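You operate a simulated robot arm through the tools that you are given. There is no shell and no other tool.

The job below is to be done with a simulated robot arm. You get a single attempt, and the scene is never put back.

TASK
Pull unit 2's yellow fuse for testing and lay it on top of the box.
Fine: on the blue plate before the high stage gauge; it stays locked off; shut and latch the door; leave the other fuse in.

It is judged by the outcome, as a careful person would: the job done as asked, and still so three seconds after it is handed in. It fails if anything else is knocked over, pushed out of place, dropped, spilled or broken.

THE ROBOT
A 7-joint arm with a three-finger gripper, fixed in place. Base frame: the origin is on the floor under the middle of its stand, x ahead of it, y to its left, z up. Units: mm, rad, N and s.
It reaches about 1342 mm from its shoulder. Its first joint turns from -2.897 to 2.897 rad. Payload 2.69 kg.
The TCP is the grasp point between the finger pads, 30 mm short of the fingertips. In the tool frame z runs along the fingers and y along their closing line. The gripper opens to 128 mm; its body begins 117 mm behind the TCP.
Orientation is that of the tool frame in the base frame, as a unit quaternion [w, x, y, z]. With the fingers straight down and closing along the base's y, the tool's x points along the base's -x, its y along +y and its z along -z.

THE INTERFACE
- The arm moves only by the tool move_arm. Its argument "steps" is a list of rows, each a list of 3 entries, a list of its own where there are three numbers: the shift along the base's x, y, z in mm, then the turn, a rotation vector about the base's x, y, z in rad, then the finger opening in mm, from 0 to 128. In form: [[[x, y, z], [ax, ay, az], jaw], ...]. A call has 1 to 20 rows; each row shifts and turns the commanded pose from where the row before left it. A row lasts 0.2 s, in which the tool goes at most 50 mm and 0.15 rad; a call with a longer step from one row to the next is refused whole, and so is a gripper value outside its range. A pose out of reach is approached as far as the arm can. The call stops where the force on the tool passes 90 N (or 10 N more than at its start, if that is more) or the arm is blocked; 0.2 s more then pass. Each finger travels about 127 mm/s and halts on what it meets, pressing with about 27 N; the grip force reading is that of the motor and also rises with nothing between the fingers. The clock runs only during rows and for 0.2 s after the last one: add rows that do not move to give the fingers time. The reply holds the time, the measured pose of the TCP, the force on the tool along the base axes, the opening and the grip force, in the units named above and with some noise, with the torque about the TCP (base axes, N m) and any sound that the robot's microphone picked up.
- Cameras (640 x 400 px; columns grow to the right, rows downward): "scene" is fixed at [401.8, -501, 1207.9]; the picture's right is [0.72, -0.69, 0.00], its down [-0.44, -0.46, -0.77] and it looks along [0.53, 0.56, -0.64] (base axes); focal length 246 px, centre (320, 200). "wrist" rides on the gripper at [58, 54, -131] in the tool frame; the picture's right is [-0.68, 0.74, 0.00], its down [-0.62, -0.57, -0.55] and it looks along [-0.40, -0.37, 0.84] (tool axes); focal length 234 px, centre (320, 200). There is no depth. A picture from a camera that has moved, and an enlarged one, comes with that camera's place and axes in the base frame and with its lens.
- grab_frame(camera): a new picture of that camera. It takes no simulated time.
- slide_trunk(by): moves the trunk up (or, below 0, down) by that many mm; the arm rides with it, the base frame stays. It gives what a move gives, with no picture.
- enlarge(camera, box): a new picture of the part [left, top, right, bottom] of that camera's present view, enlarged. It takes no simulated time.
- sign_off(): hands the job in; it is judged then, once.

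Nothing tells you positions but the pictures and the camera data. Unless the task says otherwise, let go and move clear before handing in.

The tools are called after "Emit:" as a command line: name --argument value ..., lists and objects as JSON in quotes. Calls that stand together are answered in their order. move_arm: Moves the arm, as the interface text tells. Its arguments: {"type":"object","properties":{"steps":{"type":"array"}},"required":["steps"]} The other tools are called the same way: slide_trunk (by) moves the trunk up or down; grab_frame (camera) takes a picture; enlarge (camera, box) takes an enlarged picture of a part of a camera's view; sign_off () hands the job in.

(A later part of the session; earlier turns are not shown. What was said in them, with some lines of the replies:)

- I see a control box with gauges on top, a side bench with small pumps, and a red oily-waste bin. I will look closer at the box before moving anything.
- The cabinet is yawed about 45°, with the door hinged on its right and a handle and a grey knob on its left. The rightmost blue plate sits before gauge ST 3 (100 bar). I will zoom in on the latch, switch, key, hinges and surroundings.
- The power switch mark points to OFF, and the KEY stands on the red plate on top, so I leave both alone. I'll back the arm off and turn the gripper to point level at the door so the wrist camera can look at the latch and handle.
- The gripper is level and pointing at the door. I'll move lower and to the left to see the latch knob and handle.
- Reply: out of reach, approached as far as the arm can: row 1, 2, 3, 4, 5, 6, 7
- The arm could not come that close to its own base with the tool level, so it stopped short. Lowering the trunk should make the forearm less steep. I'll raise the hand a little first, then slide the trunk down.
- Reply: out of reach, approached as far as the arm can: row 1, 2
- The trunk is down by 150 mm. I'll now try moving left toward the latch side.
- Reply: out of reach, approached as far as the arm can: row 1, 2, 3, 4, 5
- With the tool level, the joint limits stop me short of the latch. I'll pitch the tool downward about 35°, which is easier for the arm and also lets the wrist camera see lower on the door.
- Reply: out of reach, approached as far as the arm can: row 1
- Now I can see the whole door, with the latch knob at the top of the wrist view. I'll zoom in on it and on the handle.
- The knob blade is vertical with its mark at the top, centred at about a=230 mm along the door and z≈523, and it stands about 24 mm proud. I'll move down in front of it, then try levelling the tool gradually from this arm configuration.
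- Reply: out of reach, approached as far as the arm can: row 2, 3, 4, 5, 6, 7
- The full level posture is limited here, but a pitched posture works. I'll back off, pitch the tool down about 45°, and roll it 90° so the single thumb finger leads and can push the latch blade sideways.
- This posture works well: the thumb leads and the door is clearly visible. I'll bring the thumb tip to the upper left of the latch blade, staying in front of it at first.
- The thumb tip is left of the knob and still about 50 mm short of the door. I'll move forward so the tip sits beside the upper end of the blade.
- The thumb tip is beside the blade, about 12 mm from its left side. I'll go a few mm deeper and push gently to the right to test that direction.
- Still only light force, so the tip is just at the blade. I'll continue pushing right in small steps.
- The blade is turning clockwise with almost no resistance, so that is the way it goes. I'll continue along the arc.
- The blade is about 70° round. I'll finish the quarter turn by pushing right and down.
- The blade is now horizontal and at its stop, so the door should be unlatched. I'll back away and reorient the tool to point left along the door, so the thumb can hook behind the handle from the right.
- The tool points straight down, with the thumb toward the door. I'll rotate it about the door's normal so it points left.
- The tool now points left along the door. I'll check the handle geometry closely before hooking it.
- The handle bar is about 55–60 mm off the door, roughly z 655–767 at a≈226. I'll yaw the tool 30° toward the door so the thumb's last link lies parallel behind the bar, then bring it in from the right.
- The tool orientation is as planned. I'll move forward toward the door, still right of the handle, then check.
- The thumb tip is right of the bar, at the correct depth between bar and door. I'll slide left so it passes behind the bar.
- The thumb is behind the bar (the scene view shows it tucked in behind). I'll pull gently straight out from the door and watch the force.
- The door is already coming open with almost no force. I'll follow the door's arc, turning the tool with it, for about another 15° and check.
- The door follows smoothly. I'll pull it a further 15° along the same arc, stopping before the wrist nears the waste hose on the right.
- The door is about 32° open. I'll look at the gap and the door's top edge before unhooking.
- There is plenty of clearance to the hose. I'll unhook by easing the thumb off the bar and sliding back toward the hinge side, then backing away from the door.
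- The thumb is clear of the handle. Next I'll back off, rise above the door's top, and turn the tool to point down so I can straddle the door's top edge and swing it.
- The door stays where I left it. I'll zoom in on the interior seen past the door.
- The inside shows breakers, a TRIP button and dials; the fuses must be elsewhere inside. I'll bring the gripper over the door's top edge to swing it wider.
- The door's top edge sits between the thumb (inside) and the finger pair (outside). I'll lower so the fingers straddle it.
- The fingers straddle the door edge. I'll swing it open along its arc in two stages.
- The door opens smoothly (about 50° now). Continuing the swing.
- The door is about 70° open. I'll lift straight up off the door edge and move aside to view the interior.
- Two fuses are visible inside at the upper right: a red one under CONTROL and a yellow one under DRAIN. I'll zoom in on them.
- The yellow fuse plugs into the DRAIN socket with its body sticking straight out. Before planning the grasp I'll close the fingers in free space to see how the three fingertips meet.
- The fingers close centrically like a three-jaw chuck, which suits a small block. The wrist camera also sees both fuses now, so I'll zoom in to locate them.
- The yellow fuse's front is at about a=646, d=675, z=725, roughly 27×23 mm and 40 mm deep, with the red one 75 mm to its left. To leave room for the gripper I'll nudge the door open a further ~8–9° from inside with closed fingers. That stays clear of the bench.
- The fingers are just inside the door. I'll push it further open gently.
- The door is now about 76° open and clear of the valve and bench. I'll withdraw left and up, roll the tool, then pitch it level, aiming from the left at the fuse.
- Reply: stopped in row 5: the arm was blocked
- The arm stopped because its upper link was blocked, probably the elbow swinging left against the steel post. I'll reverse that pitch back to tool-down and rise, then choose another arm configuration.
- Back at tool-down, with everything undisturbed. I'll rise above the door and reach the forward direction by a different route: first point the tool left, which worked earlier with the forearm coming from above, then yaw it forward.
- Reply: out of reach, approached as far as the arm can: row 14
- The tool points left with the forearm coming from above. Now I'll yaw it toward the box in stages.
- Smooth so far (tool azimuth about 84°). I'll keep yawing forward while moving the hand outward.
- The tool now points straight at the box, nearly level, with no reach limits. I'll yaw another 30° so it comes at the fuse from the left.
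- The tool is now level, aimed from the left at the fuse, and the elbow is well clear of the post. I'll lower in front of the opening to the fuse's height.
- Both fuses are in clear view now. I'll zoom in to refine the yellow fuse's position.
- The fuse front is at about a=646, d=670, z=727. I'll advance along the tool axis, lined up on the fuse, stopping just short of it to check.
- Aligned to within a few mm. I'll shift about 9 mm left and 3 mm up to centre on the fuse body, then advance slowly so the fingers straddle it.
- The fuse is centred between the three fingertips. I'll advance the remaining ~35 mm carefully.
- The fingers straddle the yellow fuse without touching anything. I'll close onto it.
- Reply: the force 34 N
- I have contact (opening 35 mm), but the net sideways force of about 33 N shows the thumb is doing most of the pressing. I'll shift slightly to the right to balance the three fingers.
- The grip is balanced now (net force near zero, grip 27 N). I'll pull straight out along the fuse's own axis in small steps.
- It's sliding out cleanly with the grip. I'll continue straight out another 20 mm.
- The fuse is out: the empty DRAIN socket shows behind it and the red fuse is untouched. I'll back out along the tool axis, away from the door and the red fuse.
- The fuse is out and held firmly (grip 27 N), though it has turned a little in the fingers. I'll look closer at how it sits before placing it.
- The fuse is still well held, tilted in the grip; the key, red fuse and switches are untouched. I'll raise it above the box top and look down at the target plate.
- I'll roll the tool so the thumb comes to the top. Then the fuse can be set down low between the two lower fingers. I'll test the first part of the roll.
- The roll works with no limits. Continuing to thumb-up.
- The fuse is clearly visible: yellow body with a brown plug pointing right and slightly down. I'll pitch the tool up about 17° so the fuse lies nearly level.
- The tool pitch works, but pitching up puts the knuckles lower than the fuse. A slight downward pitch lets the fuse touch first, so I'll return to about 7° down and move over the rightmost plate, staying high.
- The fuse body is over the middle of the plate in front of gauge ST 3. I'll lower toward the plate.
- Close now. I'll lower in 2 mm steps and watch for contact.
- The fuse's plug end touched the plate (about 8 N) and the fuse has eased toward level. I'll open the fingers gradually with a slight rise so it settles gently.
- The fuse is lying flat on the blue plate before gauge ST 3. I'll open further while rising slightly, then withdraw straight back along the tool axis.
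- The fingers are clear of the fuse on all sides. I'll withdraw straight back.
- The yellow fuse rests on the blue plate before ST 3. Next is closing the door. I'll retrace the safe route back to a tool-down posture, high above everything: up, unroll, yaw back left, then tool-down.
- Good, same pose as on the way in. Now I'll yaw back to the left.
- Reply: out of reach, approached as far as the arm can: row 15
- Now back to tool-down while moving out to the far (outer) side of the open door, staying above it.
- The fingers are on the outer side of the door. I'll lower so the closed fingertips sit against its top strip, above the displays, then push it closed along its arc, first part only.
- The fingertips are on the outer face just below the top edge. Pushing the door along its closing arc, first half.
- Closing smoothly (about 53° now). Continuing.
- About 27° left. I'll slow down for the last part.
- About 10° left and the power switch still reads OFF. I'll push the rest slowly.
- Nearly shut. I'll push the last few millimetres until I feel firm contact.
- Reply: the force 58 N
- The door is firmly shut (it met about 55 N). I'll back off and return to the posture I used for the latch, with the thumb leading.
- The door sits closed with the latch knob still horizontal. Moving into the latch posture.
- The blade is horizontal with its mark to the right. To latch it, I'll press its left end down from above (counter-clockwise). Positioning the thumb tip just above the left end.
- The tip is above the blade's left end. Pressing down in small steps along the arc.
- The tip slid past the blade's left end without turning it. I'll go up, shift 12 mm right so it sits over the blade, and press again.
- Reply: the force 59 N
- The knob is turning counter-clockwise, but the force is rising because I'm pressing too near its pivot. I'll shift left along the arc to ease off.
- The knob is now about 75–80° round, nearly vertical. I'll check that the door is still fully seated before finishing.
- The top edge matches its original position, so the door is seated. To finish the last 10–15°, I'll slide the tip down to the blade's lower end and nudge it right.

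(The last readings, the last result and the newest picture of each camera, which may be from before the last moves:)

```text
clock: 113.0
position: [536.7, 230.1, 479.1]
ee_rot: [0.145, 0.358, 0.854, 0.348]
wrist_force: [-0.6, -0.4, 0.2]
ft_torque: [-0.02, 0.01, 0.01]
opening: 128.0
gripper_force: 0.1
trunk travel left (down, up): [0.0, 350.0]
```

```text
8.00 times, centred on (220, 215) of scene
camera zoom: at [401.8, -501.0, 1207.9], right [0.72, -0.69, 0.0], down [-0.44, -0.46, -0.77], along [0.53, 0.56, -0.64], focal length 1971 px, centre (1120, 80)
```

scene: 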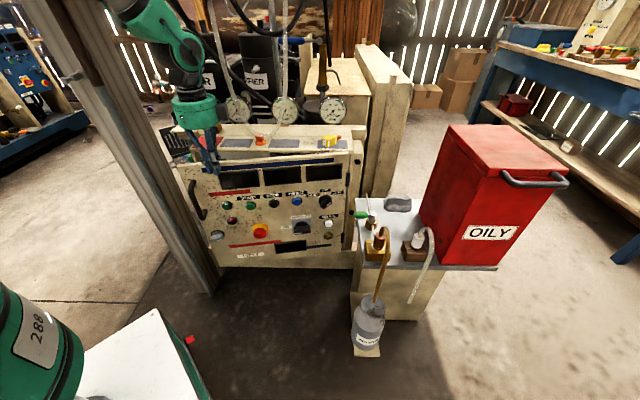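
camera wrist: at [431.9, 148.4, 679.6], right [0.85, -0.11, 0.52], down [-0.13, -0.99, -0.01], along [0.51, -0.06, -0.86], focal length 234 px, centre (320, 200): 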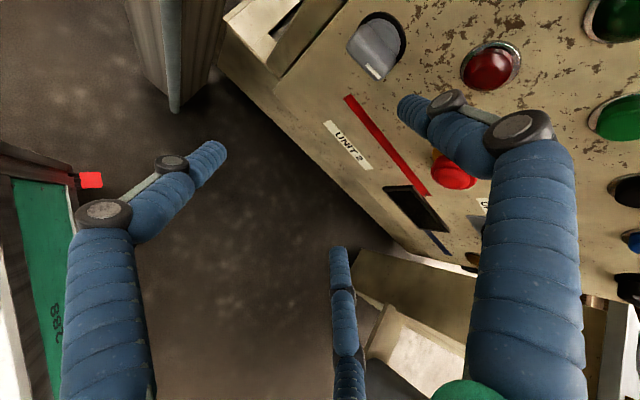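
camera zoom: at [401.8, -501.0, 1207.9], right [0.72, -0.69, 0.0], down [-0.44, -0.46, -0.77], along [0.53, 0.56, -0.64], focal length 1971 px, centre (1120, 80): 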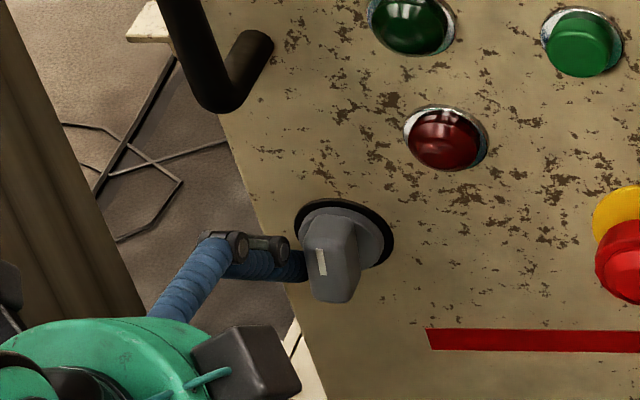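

Almost vertical now. I'll nudge the lower end right to its stop, watching the force.

Emit:
move_arm --steps '[[[1.4, -1.4, 0], [0, 0, 0], 128], [[1.4, -1.4, 0], [0, 0, 0], 128], [[1.4, -1.4, 0], [0, 0, 0], 128]]'

Emit:
enlarge --camera "scene" --box '[180, 190, 260, 240]'

```text
clock: 113.8
position: [537.2, 227.6, 479.8]
ee_rot: [0.144, 0.356, 0.855, 0.349]
wrist_force: [-23.4, 34.3, -2.3]
ft_torque: [-1.4, -1.19, 2.33]
opening: 127.3
gripper_force: 0.1
trunk travel left (down, up): [0.0, 350.0]
```

```text
8.00 times, centred on (220, 215) of scene
camera zoom: at [401.8, -501.0, 1207.9], right [0.72, -0.69, 0.0], down [-0.44, -0.46, -0.77], along [0.53, 0.56, -0.64], focal length 1971 px, centre (1120, 80)
```

zoom: 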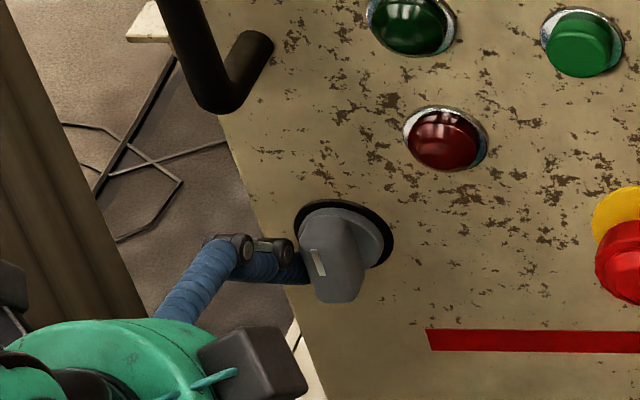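

The knob is against its stop at vertical, mark up as it was originally. I'll back the finger off and compare the door's seating with the first picture.

Emit:
move_arm --steps '[[[-2.8, 2.9, 0], [0, 0, 0], 128], [[-1.4, 1.4, 0], [0, 0, 0], 128], [[-10.7, -10.5, 0], [0, 0, 0], 128], [[-10.7, -10.5, 0], [0, 0, 0], 128], [[-10.7, -10.5, 5], [0, 0, 0], 128], [[-10.7, -10.5, 5], [0, 0, 0], 128]]'

Emit:
enlarge --camera "scene" --box '[205, 200, 275, 244]'

Emit:
enlarge --camera "scene" --box '[190, 150, 370, 270]'

```text
clock: 115.2
position: [493.9, 188.5, 489.0]
ee_rot: [0.146, 0.358, 0.854, 0.349]
wrist_force: [0.0, -0.3, -0.9]
ft_torque: [0.0, -0.02, -0.01]
opening: 127.9
gripper_force: 0.1
trunk travel left (down, up): [0.0, 350.0]
```

```text
9.09 times, centred on (240, 222) of scene
camera zoom: at [401.8, -501.0, 1207.9], right [0.72, -0.69, 0.0], down [-0.44, -0.46, -0.77], along [0.53, 0.56, -0.64], focal length 2240 px, centre (1047, 0)
```

zoom: 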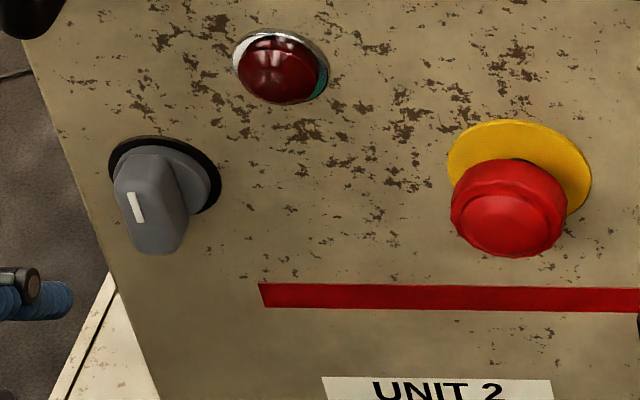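

```text
3.33 times, centred on (280, 210) of scene
camera zoom: at [401.8, -501.0, 1207.9], right [0.72, -0.69, 0.0], down [-0.44, -0.46, -0.77], along [0.53, 0.56, -0.64], focal length 821 px, centre (453, 167)
```

zoom: 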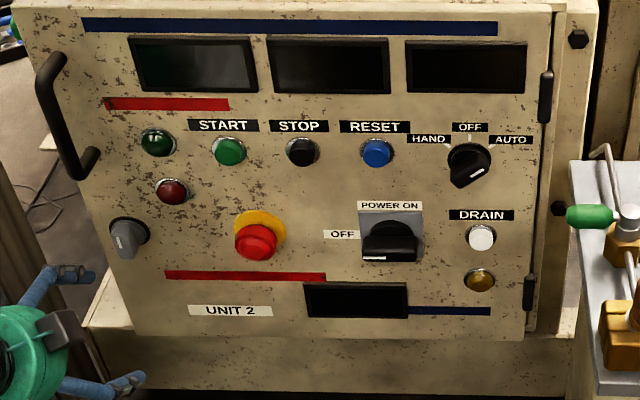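

The latch is vertical and everything matches, except the door front sits about 2 mm proud at the latch side. I'll press it gently home with closed fingertips on a bare spot below the latch.

Emit:
move_arm --steps '[[[0, 0, 0], [0, 0, 0], 60], [[0, 0, 0], [0, 0, 0], 8], [[0, 0, 0], [0, 0, 0], 8], [[24.6, 10.6, -7.3], [0, 0, 0], 8], [[24.6, 10.6, -7.3], [0, 0, 0], 8], [[24.6, 10.6, -7.3], [0, 0, 0], 8]]'

Emit:
enlarge --camera "scene" --box '[180, 190, 300, 265]'

Emit:
grab_frame --camera "wrist"

```text
clock: 116.5
position: [566.4, 217.6, 466.6]
ee_rot: [0.145, 0.359, 0.854, 0.349]
wrist_force: [-0.3, 0.7, -0.1]
ft_torque: [0.0, -0.06, -0.02]
opening: 7.9
gripper_force: 0.0
trunk travel left (down, up): [0.0, 350.0]
```

```text
5.33 times, centred on (240, 228) of scene
camera zoom: at [401.8, -501.0, 1207.9], right [0.72, -0.69, 0.0], down [-0.44, -0.46, -0.77], along [0.53, 0.56, -0.64], focal length 1314 px, centre (747, 53)
```

zoom: 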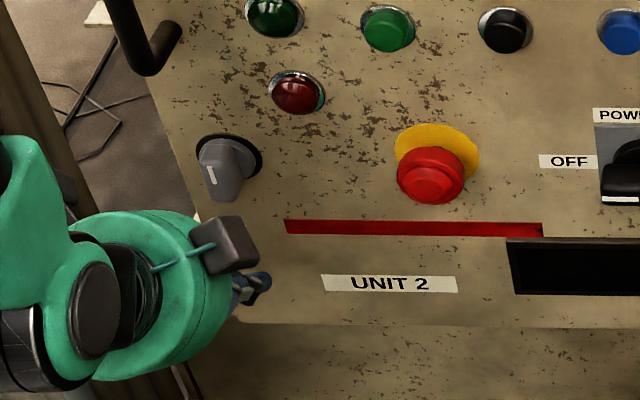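

```text
taken
camera wrist: at [488.1, 223.3, 596.1], right [0.85, -0.11, 0.51], down [-0.13, -0.99, 0.0], along [0.51, -0.06, -0.86], focal length 234 px, centre (320, 200)
```

wrist: 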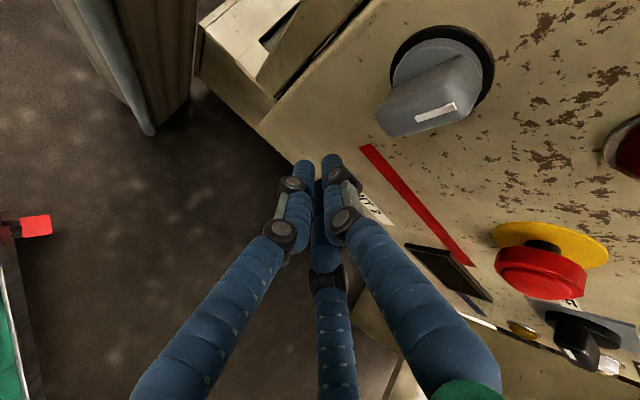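

Emit:
move_arm --steps '[[[8.6, 8.4, 0], [0, 0, 0], 8], [[8.6, 8.4, 0], [0, 0, 0], 8], [[5, 4.9, 0], [0, 0, 0], 8], [[2.1, 2.1, 0], [0, 0, 0], 8], [[2.1, 2.1, 0], [0, 0, 0], 8]]'

Emit:
enlarge --camera "scene" --box '[205, 200, 275, 244]'

```text
clock: 117.8
position: [590.9, 242.5, 464.6]
ee_rot: [0.144, 0.36, 0.854, 0.347]
wrist_force: [-19.7, -33.5, 7.0]
ft_torque: [0.0, 0.22, -0.3]
opening: 5.8
gripper_force: 0.1
trunk travel left (down, up): [0.0, 350.0]
```

```text
9.09 times, centred on (240, 222) of scene
camera zoom: at [401.8, -501.0, 1207.9], right [0.72, -0.69, 0.0], down [-0.44, -0.46, -0.77], along [0.53, 0.56, -0.64], focal length 2240 px, centre (1047, 0)
```

zoom: 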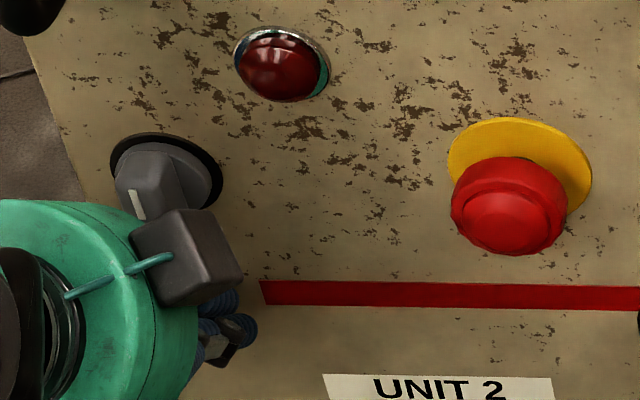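

The door is now home and matches its original position. I'll ease off and retreat, then verify it stays.

Emit:
move_arm --steps '[[[-1.5, -1.5, 0], [0, 0, 0], 8], [[-2.5, -2.5, 0], [0, 0, 0], 8], [[-7, -7, 0], [0, 0, 0], 8], [[-14.3, -14, 0], [0, 0, 0], 8], [[-14.3, -14, 5], [0, 0, 0], 8], [[-14.3, -14, 10], [0, 0, 0], 8], [[-14.3, -14, 10], [0, 0, 0], 8]]'

Emit:
enlarge --camera "scene" --box '[205, 200, 275, 244]'

Emit:
enlarge --camera "scene" --box '[180, 100, 380, 270]'

Emit:
enlarge --camera "wrist" --box '[340, 0, 580, 150]'

```text
clock: 119.3
position: [524.9, 177.0, 492.3]
ee_rot: [0.145, 0.358, 0.854, 0.348]
wrist_force: [-0.7, 0.1, -0.2]
ft_torque: [-0.03, -0.01, -0.01]
opening: 8.0
gripper_force: 0.1
trunk travel left (down, up): [0.0, 350.0]
```

```text
9.09 times, centred on (240, 222) of scene
camera zoom: at [401.8, -501.0, 1207.9], right [0.72, -0.69, 0.0], down [-0.44, -0.46, -0.77], along [0.53, 0.56, -0.64], focal length 2240 px, centre (1047, 0)
```

zoom: 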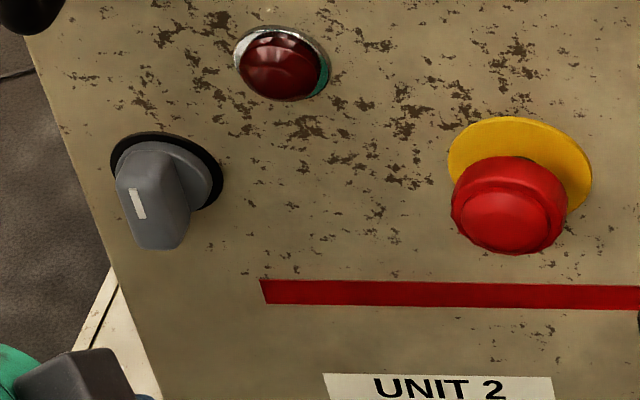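

```text
2.35 times, centred on (280, 185) of scene
camera zoom: at [401.8, -501.0, 1207.9], right [0.72, -0.69, 0.0], down [-0.44, -0.46, -0.77], along [0.53, 0.56, -0.64], focal length 580 px, centre (414, 235)
```

zoom: 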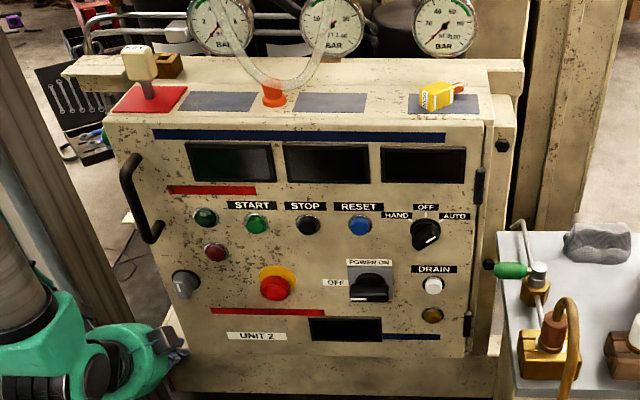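

```text
2.67 times, centred on (460, 75) of wrist
camera zoom: at [446.9, 181.9, 622.3], right [0.85, -0.11, 0.51], down [-0.13, -0.99, 0.0], along [0.51, -0.06, -0.86], focal length 624 px, centre (-53, 533)
```

zoom: 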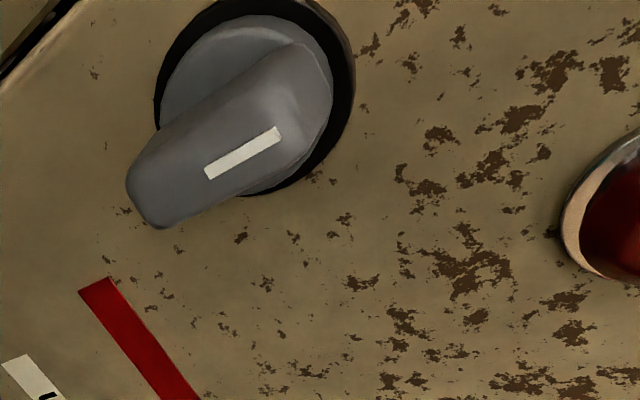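

The latch mark, door and labels match the first picture exactly. I'll move the arm well clear and do a final check of everything.

Emit:
move_arm --steps '[[[-6, -10, 12], [0, 0, 0], 20], [[4, -16, 26], [-0.0557, 0.0569, 0], 30], [[4, -16, 26], [-0.0557, 0.0569, 0], 40], [[6, -16, 26], [-0.0557, 0.0569, 0], 40], [[6, -16, 26], [-0.0557, 0.0569, 0], 40], [[6, -16, 26], [-0.0557, 0.0569, 0], 40], [[6, -16, 26], [-0.0557, 0.0569, 0], 40], [[6, -16, 26], [-0.0557, 0.0569, 0], 40], [[6, -16, 26], [-0.0557, 0.0569, 0], 40], [[6, -16, 26], [-0.0557, 0.0569, 0], 40], [[6, -16, 26], [-0.0557, 0.0569, 0], 40], [[-15, -15, 20], [0, 0, 0], 40], [[-15, -15, 20], [0, 0, 0], 40], [[-15, -15, 20], [0, 0, 0], 40], [[0, 0, 0], [0, 0, 0], 40]]'

Emit:
grab_frame --camera "scene"

Emit:
enlarge --camera "scene" --box '[290, 110, 370, 160]'

Emit:
enlarge --camera "scene" --box '[190, 150, 370, 270]'

Emit:
enlarge --camera "scene" --box '[330, 180, 450, 280]'

```text
clock: 122.5
position: [530.2, -35.9, 822.6]
ee_rot: [-0.005, 0.388, 0.922, -0.009]
wrist_force: [-0.5, -0.5, 0.3]
ft_torque: [0.03, 0.0, 0.01]
opening: 40.1
gripper_force: 0.0
trunk travel left (down, up): [0.0, 350.0]
```

```text
taken
```

scene: 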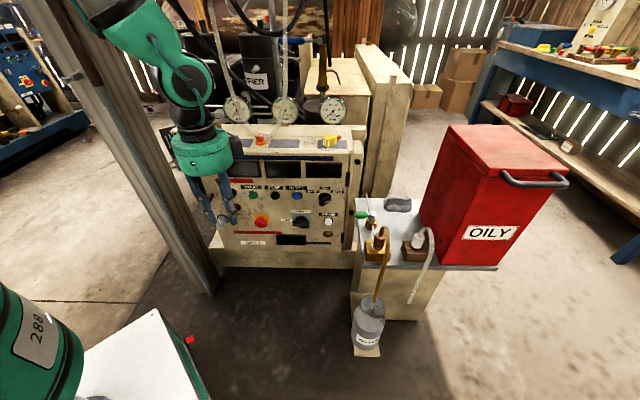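

```text
8.00 times, centred on (330, 135) of scene
camera zoom: at [401.8, -501.0, 1207.9], right [0.72, -0.69, 0.0], down [-0.44, -0.46, -0.77], along [0.53, 0.56, -0.64], focal length 1971 px, centre (240, 720)
```

zoom: 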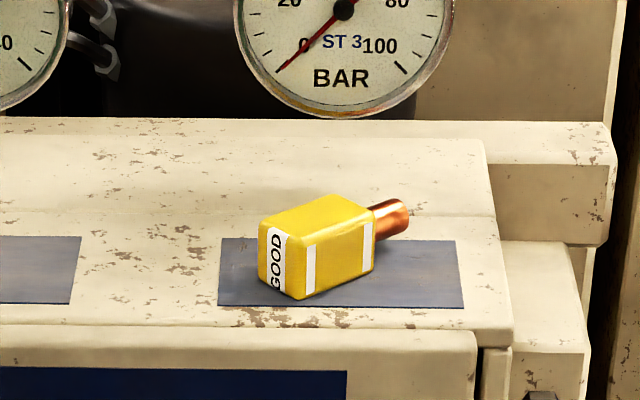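

```text
3.33 times, centred on (280, 210) of scene
camera zoom: at [401.8, -501.0, 1207.9], right [0.72, -0.69, 0.0], down [-0.44, -0.46, -0.77], along [0.53, 0.56, -0.64], focal length 821 px, centre (453, 167)
```

zoom: 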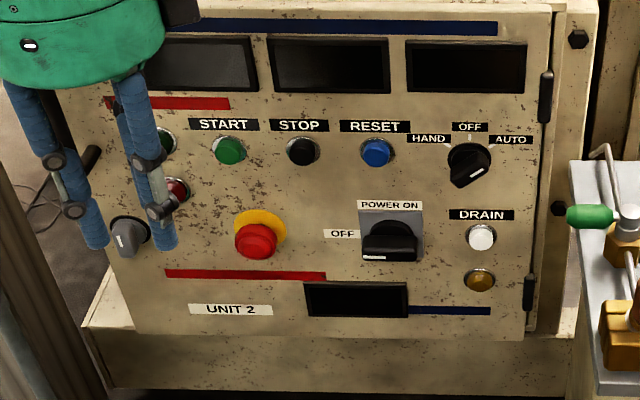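

```text
4.00 times, centred on (390, 230) of scene
camera zoom: at [401.8, -501.0, 1207.9], right [0.72, -0.69, 0.0], down [-0.44, -0.46, -0.77], along [0.53, 0.56, -0.64], focal length 986 px, centre (40, 80)
```

zoom: 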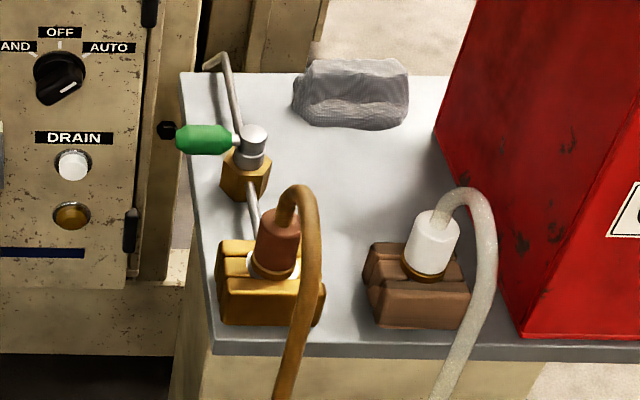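

The yellow fuse lies on the blue plate before the ST 3 gauge, and the door is shut with its latch back at the original mark. The power switch still reads OFF, the key stayed on its red plate, and the bench items match the first picture. The red fuse was still in its socket when I shut the door. The arm is clear, so I'm handing the job in.

Emit:
sign_off

```text
The job is handed in.
```

I pulled unit 2's yellow fuse and laid it flat on the blue plate in front of the high stage gauge (ST 3).

- **Door:** it is shut, and the latch knob is back where it started. I didn't tug the handle to check that the latch holds. The door crept out about 2 mm while I turned the latch, so I pressed it home and it stayed there.
- **Lock-off:** the power switch still reads OFF, and the key is still on its red plate.
- **Other fuse:** I didn't touch the red fuse. It was in its socket when I closed the door.

While I was getting into position for the fuse, the arm stopped once because something blocked it, most likely its elbow against the steel post. I backed off and took another route, and nothing looked moved in the pictures afterwards.
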